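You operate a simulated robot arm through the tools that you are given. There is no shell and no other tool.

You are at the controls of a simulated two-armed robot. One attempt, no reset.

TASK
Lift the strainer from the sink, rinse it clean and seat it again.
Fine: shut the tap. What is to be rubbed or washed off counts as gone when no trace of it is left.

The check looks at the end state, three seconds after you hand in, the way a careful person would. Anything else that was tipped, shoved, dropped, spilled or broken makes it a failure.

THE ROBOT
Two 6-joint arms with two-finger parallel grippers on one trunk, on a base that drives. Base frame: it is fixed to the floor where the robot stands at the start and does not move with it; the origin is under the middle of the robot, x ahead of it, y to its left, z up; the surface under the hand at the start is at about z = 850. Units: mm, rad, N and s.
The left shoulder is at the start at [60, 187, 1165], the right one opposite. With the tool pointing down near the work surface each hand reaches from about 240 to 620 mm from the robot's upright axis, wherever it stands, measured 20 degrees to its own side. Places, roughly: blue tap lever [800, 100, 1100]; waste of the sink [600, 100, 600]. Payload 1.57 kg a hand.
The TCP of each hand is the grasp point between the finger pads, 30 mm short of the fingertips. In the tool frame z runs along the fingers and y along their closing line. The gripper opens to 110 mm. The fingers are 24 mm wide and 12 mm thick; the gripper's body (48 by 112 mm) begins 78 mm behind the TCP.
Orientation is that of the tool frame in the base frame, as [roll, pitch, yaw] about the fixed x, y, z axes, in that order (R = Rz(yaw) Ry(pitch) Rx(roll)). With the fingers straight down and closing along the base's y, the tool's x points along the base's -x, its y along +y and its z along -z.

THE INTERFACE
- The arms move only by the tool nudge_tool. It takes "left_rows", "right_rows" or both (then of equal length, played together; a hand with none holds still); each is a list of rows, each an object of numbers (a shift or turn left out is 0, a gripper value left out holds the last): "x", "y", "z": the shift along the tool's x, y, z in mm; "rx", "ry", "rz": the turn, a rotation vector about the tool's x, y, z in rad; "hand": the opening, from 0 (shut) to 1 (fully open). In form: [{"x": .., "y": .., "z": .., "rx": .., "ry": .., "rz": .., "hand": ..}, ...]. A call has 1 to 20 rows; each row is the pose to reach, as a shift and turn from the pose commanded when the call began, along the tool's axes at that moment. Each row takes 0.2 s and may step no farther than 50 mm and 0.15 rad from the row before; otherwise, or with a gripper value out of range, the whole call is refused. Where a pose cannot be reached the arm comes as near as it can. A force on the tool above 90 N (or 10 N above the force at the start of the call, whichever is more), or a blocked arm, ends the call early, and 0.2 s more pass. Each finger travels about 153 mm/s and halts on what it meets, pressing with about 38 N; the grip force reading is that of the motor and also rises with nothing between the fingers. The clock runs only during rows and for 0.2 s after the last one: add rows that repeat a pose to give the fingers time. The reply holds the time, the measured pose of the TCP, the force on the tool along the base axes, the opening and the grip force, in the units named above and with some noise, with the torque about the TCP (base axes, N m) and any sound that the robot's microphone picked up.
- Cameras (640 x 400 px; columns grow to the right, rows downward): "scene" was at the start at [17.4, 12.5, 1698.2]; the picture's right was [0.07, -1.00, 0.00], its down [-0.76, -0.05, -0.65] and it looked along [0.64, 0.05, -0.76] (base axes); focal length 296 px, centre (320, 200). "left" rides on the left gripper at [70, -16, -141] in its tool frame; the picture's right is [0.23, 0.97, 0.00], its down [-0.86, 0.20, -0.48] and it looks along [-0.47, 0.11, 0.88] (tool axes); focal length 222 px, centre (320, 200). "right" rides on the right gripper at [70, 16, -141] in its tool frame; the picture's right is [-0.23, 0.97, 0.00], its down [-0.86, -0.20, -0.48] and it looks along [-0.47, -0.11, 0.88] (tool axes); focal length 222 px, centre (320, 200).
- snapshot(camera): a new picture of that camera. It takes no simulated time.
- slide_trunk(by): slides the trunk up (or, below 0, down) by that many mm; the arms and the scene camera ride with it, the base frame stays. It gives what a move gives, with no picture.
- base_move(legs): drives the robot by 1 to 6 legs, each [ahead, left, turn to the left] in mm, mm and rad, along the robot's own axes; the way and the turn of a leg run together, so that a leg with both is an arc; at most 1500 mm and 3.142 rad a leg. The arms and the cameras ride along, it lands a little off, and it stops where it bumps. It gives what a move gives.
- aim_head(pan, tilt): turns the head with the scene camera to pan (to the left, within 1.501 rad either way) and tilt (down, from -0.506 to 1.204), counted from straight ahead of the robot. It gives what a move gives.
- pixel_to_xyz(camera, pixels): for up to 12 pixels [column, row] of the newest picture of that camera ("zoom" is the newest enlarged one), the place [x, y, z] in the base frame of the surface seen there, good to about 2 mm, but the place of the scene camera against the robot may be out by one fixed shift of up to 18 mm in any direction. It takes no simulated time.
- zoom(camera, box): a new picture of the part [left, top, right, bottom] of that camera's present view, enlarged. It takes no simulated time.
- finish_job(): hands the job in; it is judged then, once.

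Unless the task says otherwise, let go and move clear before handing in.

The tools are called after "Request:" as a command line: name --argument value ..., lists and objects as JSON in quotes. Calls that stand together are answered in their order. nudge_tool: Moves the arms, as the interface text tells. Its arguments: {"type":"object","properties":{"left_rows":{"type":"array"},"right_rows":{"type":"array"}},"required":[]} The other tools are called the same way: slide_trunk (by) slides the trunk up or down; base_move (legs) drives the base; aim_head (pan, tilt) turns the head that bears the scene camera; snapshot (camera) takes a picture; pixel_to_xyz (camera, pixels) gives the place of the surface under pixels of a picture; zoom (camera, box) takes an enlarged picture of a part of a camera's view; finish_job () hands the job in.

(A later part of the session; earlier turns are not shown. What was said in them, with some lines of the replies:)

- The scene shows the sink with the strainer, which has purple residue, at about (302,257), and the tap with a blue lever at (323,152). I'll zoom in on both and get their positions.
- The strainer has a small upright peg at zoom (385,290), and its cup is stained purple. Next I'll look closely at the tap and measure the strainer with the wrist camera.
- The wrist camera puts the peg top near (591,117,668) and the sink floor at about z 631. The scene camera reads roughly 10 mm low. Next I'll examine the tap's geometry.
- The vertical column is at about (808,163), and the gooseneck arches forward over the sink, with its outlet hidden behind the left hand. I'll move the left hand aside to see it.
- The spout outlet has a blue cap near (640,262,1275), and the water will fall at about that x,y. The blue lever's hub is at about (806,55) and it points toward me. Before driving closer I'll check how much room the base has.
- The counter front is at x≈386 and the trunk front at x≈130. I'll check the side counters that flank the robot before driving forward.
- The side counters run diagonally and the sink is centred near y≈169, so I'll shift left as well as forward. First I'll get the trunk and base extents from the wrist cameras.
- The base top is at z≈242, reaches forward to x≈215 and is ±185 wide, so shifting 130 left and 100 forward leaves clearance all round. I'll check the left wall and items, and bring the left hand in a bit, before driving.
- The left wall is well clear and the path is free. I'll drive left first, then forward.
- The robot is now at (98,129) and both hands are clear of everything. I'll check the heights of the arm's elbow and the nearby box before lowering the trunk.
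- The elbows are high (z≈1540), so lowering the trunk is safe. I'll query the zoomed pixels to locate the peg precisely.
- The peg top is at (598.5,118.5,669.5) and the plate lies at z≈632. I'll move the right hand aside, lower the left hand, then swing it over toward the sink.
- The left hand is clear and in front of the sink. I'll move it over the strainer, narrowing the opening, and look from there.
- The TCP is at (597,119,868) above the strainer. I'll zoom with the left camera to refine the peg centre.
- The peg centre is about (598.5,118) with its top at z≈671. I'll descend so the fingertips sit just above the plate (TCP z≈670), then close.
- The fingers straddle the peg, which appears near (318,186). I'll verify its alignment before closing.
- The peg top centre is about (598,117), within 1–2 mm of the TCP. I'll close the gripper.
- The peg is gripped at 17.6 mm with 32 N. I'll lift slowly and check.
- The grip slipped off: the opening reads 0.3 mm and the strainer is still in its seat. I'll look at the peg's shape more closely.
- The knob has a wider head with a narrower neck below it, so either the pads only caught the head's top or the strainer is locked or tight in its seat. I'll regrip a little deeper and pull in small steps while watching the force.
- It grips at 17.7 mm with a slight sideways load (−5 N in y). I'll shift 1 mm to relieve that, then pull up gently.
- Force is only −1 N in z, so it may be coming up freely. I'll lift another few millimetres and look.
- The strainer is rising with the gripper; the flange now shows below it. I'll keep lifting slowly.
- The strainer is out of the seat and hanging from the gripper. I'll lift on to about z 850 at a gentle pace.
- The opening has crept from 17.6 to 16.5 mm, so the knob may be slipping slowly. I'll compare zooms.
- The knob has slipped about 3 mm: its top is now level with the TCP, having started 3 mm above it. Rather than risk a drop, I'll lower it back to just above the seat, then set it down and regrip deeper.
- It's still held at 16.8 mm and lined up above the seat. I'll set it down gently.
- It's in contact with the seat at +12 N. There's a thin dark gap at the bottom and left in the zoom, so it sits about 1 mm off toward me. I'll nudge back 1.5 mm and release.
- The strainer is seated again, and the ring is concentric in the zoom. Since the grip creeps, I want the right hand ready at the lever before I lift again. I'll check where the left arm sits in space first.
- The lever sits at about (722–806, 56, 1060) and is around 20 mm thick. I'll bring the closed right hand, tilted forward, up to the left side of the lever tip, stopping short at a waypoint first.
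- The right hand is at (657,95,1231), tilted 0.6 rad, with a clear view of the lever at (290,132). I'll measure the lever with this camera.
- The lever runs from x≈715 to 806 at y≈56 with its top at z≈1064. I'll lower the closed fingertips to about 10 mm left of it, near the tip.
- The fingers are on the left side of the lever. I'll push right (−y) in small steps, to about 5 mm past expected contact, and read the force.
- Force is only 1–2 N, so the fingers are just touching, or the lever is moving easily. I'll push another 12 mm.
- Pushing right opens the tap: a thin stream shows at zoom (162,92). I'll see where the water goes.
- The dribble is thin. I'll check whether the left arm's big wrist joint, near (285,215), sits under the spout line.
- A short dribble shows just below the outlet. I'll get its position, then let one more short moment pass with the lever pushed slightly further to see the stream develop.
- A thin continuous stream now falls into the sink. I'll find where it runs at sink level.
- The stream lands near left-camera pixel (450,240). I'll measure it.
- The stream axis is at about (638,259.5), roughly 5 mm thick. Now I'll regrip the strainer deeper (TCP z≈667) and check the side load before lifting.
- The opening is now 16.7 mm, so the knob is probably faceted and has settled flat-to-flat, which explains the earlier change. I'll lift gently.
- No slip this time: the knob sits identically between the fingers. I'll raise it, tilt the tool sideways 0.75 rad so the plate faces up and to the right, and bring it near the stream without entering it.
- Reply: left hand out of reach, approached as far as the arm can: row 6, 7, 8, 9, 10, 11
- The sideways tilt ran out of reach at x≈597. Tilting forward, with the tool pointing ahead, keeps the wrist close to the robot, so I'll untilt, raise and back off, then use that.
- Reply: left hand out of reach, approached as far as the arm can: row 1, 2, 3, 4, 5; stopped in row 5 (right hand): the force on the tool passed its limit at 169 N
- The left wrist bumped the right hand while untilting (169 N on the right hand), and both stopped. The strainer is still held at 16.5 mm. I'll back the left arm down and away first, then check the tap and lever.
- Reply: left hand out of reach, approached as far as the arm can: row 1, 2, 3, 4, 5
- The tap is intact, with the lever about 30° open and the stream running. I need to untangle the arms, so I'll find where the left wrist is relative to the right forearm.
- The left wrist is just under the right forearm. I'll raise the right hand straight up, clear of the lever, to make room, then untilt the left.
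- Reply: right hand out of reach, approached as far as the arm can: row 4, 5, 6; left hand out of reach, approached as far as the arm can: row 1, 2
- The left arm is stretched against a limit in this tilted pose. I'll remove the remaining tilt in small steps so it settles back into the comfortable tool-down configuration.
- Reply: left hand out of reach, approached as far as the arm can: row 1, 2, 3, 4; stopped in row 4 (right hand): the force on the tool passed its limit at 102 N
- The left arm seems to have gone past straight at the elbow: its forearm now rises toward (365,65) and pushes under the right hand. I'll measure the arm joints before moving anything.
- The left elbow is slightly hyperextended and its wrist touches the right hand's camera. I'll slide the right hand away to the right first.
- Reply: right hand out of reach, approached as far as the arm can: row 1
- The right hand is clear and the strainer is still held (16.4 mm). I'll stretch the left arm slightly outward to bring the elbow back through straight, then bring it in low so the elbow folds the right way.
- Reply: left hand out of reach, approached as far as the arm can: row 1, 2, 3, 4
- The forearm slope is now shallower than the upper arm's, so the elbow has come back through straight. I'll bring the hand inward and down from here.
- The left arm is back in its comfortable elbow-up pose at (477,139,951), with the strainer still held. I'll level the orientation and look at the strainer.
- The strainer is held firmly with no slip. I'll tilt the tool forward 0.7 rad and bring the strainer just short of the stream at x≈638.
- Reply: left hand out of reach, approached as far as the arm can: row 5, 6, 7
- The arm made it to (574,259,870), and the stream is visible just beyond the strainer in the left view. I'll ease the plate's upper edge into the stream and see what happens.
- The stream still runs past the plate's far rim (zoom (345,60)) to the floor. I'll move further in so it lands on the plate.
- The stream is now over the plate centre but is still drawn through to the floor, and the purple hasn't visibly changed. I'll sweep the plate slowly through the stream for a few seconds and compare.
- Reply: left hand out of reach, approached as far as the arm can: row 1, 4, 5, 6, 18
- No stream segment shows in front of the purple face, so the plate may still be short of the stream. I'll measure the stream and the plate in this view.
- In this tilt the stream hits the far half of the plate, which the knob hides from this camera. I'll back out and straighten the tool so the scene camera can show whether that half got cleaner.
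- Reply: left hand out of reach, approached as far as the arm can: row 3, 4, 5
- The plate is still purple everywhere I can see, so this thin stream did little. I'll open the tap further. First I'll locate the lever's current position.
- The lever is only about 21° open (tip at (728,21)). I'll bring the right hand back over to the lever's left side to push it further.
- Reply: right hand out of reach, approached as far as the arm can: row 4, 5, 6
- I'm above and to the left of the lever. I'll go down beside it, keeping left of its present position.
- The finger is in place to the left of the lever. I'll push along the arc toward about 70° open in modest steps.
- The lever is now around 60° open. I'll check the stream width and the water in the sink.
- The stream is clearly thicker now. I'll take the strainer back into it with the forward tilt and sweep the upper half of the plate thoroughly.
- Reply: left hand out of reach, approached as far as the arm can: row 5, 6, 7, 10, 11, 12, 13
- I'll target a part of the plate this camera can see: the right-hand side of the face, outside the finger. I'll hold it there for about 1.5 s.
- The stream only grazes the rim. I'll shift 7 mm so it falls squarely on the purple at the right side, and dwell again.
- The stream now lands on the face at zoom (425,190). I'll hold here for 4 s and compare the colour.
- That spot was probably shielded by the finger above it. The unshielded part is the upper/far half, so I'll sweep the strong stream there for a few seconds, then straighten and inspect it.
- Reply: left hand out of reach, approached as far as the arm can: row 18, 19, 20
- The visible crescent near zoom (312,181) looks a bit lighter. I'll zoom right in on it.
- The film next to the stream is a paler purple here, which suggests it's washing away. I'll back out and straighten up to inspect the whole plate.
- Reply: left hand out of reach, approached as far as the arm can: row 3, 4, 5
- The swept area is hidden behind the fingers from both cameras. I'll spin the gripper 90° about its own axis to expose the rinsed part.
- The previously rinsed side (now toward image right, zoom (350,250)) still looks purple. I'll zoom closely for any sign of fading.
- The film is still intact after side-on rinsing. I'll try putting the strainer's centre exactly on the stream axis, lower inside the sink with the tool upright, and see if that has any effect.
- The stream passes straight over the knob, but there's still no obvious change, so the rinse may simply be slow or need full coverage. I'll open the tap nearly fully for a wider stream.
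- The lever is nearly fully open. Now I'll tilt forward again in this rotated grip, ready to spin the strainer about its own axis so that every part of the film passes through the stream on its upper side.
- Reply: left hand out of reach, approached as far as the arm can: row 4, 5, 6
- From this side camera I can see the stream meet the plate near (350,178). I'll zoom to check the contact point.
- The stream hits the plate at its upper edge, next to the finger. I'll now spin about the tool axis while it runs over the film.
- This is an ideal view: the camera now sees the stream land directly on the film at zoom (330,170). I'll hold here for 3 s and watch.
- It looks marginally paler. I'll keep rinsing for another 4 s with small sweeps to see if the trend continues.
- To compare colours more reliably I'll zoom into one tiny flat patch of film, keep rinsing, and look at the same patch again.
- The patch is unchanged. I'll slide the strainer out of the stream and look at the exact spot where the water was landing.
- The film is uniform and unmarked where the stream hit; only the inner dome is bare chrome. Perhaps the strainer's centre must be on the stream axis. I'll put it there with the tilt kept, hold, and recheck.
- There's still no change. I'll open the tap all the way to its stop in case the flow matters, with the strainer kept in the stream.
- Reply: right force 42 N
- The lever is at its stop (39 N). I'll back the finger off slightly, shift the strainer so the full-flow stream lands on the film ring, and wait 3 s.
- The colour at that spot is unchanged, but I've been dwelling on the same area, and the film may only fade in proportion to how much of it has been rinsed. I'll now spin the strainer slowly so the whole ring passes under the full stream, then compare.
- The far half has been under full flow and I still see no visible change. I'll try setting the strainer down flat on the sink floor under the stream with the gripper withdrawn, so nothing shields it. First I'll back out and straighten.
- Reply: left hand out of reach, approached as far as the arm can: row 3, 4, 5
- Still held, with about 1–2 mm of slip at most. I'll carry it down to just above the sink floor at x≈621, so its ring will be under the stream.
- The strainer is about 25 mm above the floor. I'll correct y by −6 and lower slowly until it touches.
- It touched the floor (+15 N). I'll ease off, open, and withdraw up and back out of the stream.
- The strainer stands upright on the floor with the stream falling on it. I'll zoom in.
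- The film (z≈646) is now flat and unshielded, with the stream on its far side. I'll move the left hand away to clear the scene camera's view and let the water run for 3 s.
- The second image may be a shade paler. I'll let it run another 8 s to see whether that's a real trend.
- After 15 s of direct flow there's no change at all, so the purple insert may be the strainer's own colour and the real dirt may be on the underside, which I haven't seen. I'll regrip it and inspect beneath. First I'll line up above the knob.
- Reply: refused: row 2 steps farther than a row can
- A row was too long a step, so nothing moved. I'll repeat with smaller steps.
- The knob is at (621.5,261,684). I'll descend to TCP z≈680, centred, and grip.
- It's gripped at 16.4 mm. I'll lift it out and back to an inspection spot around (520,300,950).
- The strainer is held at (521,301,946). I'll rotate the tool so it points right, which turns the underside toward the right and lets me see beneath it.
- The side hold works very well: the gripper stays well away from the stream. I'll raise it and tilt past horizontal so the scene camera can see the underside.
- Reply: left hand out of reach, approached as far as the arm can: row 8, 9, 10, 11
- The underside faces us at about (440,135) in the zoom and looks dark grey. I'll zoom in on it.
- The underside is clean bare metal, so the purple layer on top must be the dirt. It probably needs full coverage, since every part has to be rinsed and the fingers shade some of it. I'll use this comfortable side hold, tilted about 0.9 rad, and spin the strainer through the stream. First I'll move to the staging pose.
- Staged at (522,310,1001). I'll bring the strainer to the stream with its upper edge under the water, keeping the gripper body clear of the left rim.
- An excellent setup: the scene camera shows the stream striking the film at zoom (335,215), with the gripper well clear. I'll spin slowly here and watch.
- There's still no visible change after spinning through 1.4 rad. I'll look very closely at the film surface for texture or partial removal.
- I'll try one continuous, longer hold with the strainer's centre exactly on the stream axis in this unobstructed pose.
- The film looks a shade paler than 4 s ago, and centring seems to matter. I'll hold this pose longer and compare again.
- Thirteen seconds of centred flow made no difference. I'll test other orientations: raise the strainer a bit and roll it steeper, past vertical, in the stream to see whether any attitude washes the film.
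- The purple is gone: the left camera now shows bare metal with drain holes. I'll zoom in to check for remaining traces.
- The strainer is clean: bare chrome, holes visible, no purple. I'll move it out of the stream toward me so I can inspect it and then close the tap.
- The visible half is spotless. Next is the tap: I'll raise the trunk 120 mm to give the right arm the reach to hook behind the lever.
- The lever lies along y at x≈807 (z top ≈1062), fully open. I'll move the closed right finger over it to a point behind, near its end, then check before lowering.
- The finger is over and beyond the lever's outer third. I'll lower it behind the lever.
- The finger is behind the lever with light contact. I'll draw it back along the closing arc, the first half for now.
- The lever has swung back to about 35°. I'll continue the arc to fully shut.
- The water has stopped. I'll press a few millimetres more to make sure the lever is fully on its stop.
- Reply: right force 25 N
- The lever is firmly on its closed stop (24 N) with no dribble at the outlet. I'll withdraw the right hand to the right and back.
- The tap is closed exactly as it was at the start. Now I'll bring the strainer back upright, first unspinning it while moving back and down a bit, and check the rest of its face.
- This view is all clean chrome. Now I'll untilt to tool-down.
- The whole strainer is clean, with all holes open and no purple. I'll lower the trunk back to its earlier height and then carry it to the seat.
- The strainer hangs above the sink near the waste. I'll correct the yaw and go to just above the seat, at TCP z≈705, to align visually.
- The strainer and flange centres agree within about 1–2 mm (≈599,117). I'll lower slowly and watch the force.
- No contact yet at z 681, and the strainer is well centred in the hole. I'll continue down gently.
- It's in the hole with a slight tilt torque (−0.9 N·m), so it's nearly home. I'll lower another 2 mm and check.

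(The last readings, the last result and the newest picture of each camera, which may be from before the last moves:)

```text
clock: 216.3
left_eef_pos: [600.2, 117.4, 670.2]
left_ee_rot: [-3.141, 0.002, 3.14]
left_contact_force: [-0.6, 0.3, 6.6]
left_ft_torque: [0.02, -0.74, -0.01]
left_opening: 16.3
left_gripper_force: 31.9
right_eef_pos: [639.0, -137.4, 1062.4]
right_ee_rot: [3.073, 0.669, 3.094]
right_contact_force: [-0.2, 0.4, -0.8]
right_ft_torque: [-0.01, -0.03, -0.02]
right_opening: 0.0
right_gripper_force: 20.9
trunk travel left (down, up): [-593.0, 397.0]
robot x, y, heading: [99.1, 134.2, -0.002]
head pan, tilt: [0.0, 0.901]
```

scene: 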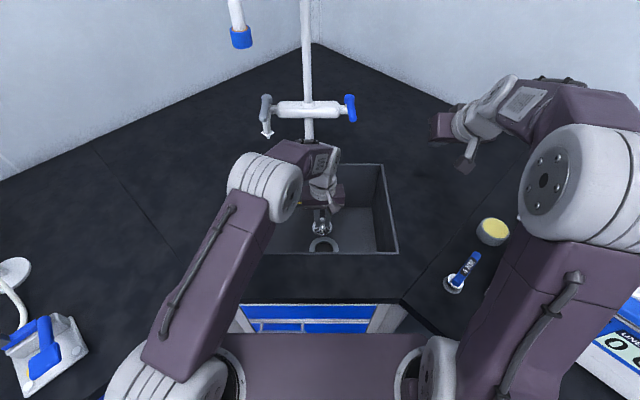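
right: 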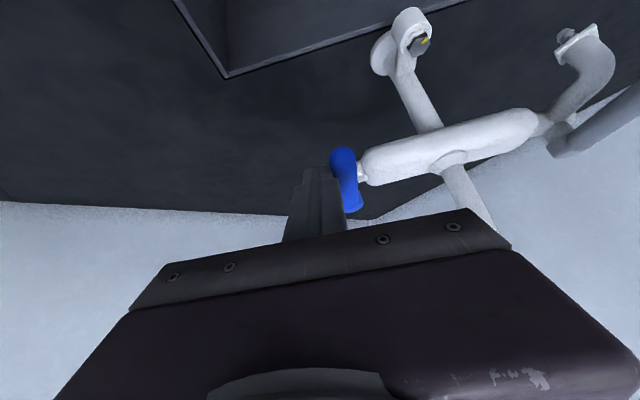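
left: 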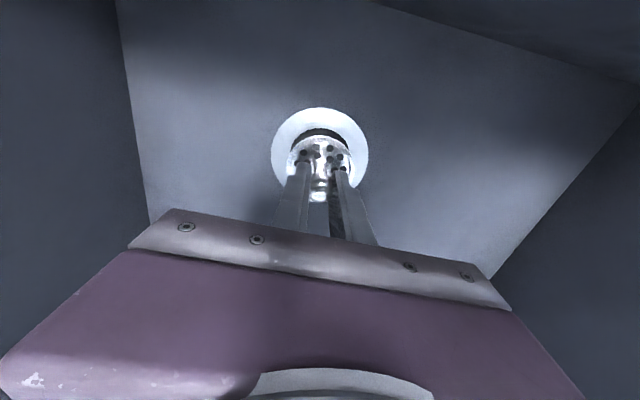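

There's +6.6 N upward, so it's resting on the seat. I'll release, open and look.

Request:
nudge_tool --left_rows '[{"hand": 0.2}, {"hand": 0.35}, {"hand": 0.35}, {"hand": 0.35}]'

Request:
snapshot --camera "left"

Request:
zoom --camera "left" --box '[265, 100, 375, 205]'

Request:
pixel_to_xyz --camera "left" --pixels '[[318, 192], [320, 140], [320, 133], [300, 150], [340, 150], [290, 165], [352, 165]]'

```text
clock: 217.3
left_eef_pos: [597.9, 118.6, 671.3]
left_ee_rot: [-3.14, -0.002, 3.142]
left_contact_force: [-1.1, 0.2, -0.5]
left_ft_torque: [-0.03, 0.01, -0.03]
left_opening: 38.3
left_gripper_force: 0.1
right_eef_pos: [640.8, -137.5, 1062.4]
right_ee_rot: [3.073, 0.666, 3.094]
right_contact_force: [-0.1, 1.0, -0.9]
right_ft_torque: [0.0, 0.03, 0.01]
right_opening: 0.0
right_gripper_force: 21.4
trunk travel left (down, up): [-593.0, 397.0]
robot x, y, heading: [100.4, 128.9, 0.003]
head pan, tilt: [0.0, 0.901]
```

```text
taken
```

left: 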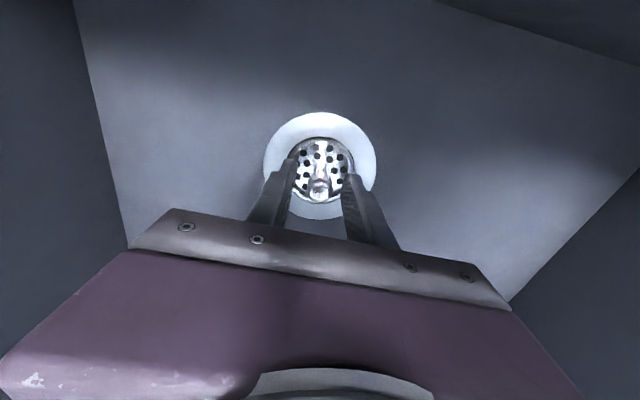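

```text
3.81 times, centred on (320, 152) of left
```

zoom: 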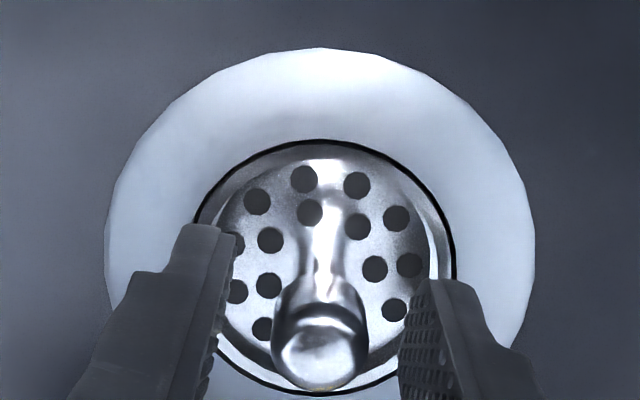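

```text
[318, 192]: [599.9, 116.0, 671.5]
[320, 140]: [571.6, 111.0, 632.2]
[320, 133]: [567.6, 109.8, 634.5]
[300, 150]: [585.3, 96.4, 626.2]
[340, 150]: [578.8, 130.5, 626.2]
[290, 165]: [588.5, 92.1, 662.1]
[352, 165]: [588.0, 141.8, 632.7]
```

Seated: the knob top reads z≈671.5 as at the start, the gap ring is concentric, and the plate is clean. I'll withdraw straight up.

Request:
nudge_tool --left_rows '[{"z": -15}, {"z": -35}, {"z": -70}, {"z": -110}, {"z": -150}, {"z": -190}, {"z": -230}, {"z": -270, "x": 20}, {"z": -300, "x": 60}, {"z": -310, "x": 100}, {"z": -310, "x": 145, "y": 10}, {"z": -310, "x": 180, "y": 45}, {"z": -310, "x": 190, "y": 90}, {"z": -310, "x": 190, "y": 135}]'

Request:
snapshot --camera "scene"

Request:
zoom --camera "scene" --box '[290, 215, 360, 260]'

Request:
snapshot --camera "left"

```text
clock: 220.3
left_eef_pos: [410.5, 254.2, 980.1]
left_ee_rot: [-3.14, 0.0, 3.141]
left_contact_force: [-0.5, -0.1, -0.3]
left_ft_torque: [0.0, 0.01, -0.02]
left_opening: 38.7
left_gripper_force: 0.0
right_eef_pos: [640.3, -136.3, 1062.4]
right_ee_rot: [3.074, 0.669, 3.094]
right_contact_force: [-0.1, 0.9, 0.4]
right_ft_torque: [-0.02, -0.01, 0.0]
right_opening: 0.0
right_gripper_force: 21.9
trunk travel left (down, up): [-593.0, 397.0]
robot x, y, heading: [99.9, 133.4, -0.001]
head pan, tilt: [0.0, 0.901]
```

```text
taken
```

scene: 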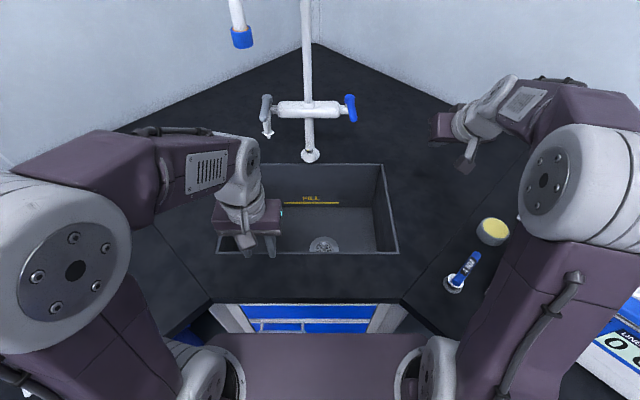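

```text
8.89 times, centred on (325, 238) of scene
```

zoom: 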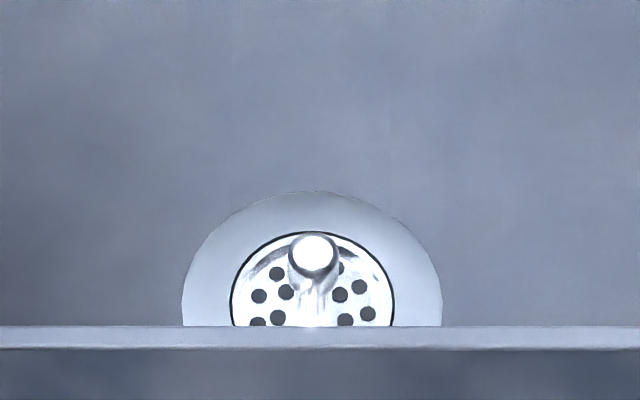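

```text
taken
```

left: 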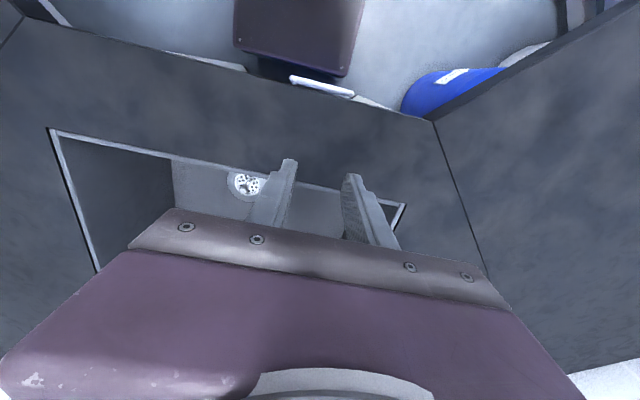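

The strainer is clean and flush in its seat, and the lever is in its starting position. I'll check the sink floor for residue and the surroundings for anything disturbed.

Request:
zoom --camera "scene" --box '[210, 155, 405, 260]'

Request:
zoom --camera "scene" --box '[215, 0, 385, 170]'

Request:
aim_head --pan -0.5 --tilt 0.9

Request:
snapshot --camera "scene"

```text
3.28 times, centred on (308, 208) of scene
```

zoom: 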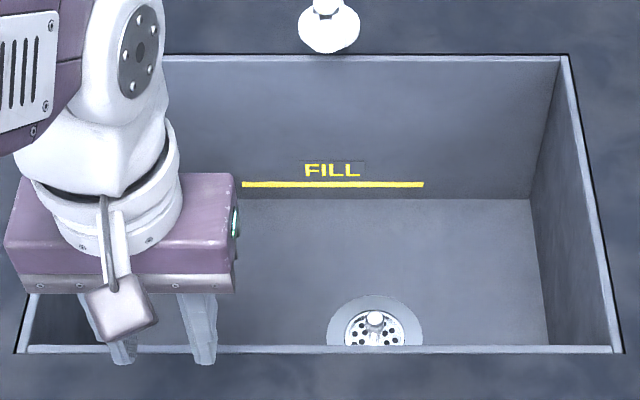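

```text
2.35 times, centred on (300, 85) of scene
```

zoom: 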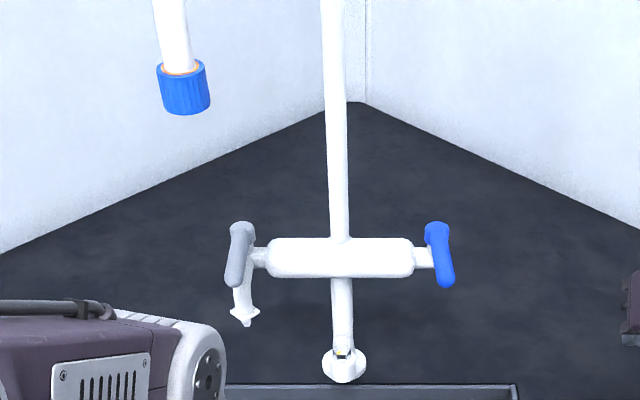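

```text
clock: 221.3
left_eef_pos: [411.6, 252.2, 980.9]
left_ee_rot: [-3.141, -0.002, 3.14]
left_contact_force: [-0.4, 0.2, 0.3]
left_ft_torque: [0.0, -0.01, -0.04]
left_opening: 38.7
left_gripper_force: 0.0
right_eef_pos: [640.7, -137.0, 1061.9]
right_ee_rot: [3.074, 0.668, 3.094]
right_contact_force: [0.1, 0.0, 0.3]
right_ft_torque: [-0.02, -0.02, -0.01]
right_opening: 0.0
right_gripper_force: 21.3
trunk travel left (down, up): [-593.0, 397.0]
robot x, y, heading: [99.0, 131.3, -0.003]
head pan, tilt: [-0.499, 0.901]
```

```text
taken
```

scene: 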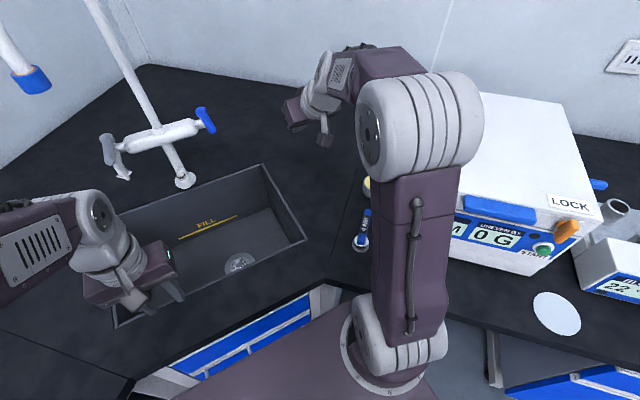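

The sink floor is clean and dry, the tap is shut with its lever where it started, the strainer sits clean in the waste, and nothing nearby was moved. Both hands are clear, so I'm handing in.

Request:
finish_job

```text
The job is handed in.
```

The strainer is rinsed clean and back in its seat, the tap is shut, and I've handed the job in. I haven't seen the check's result.

- **Strainer:** all the purple film is gone, with bare metal and open drain holes showing. It sits level and centred in the waste, with its knob at the same height as before I lifted it. The film only cleared once the strainer was tilted almost on edge under the running tap.
- **Tap:** the lever is back on its closed stop, and there is no dribble from the spout.
- **Surroundings:** the sink floor showed no residue, and nothing else I could see had been moved.

Three things went wrong along the way:

- **First lift:** the grip slipped off the knob, and the strainer stayed in its seat.
- **Second lift:** I set the strainer back to regrip it because it seemed to be creeping in the fingers.
- **Arm contact:** while I was repositioning, the left arm bumped the right hand twice, at 169 N and 102 N. The strainer stayed in the gripper, and the tap looked undamaged.
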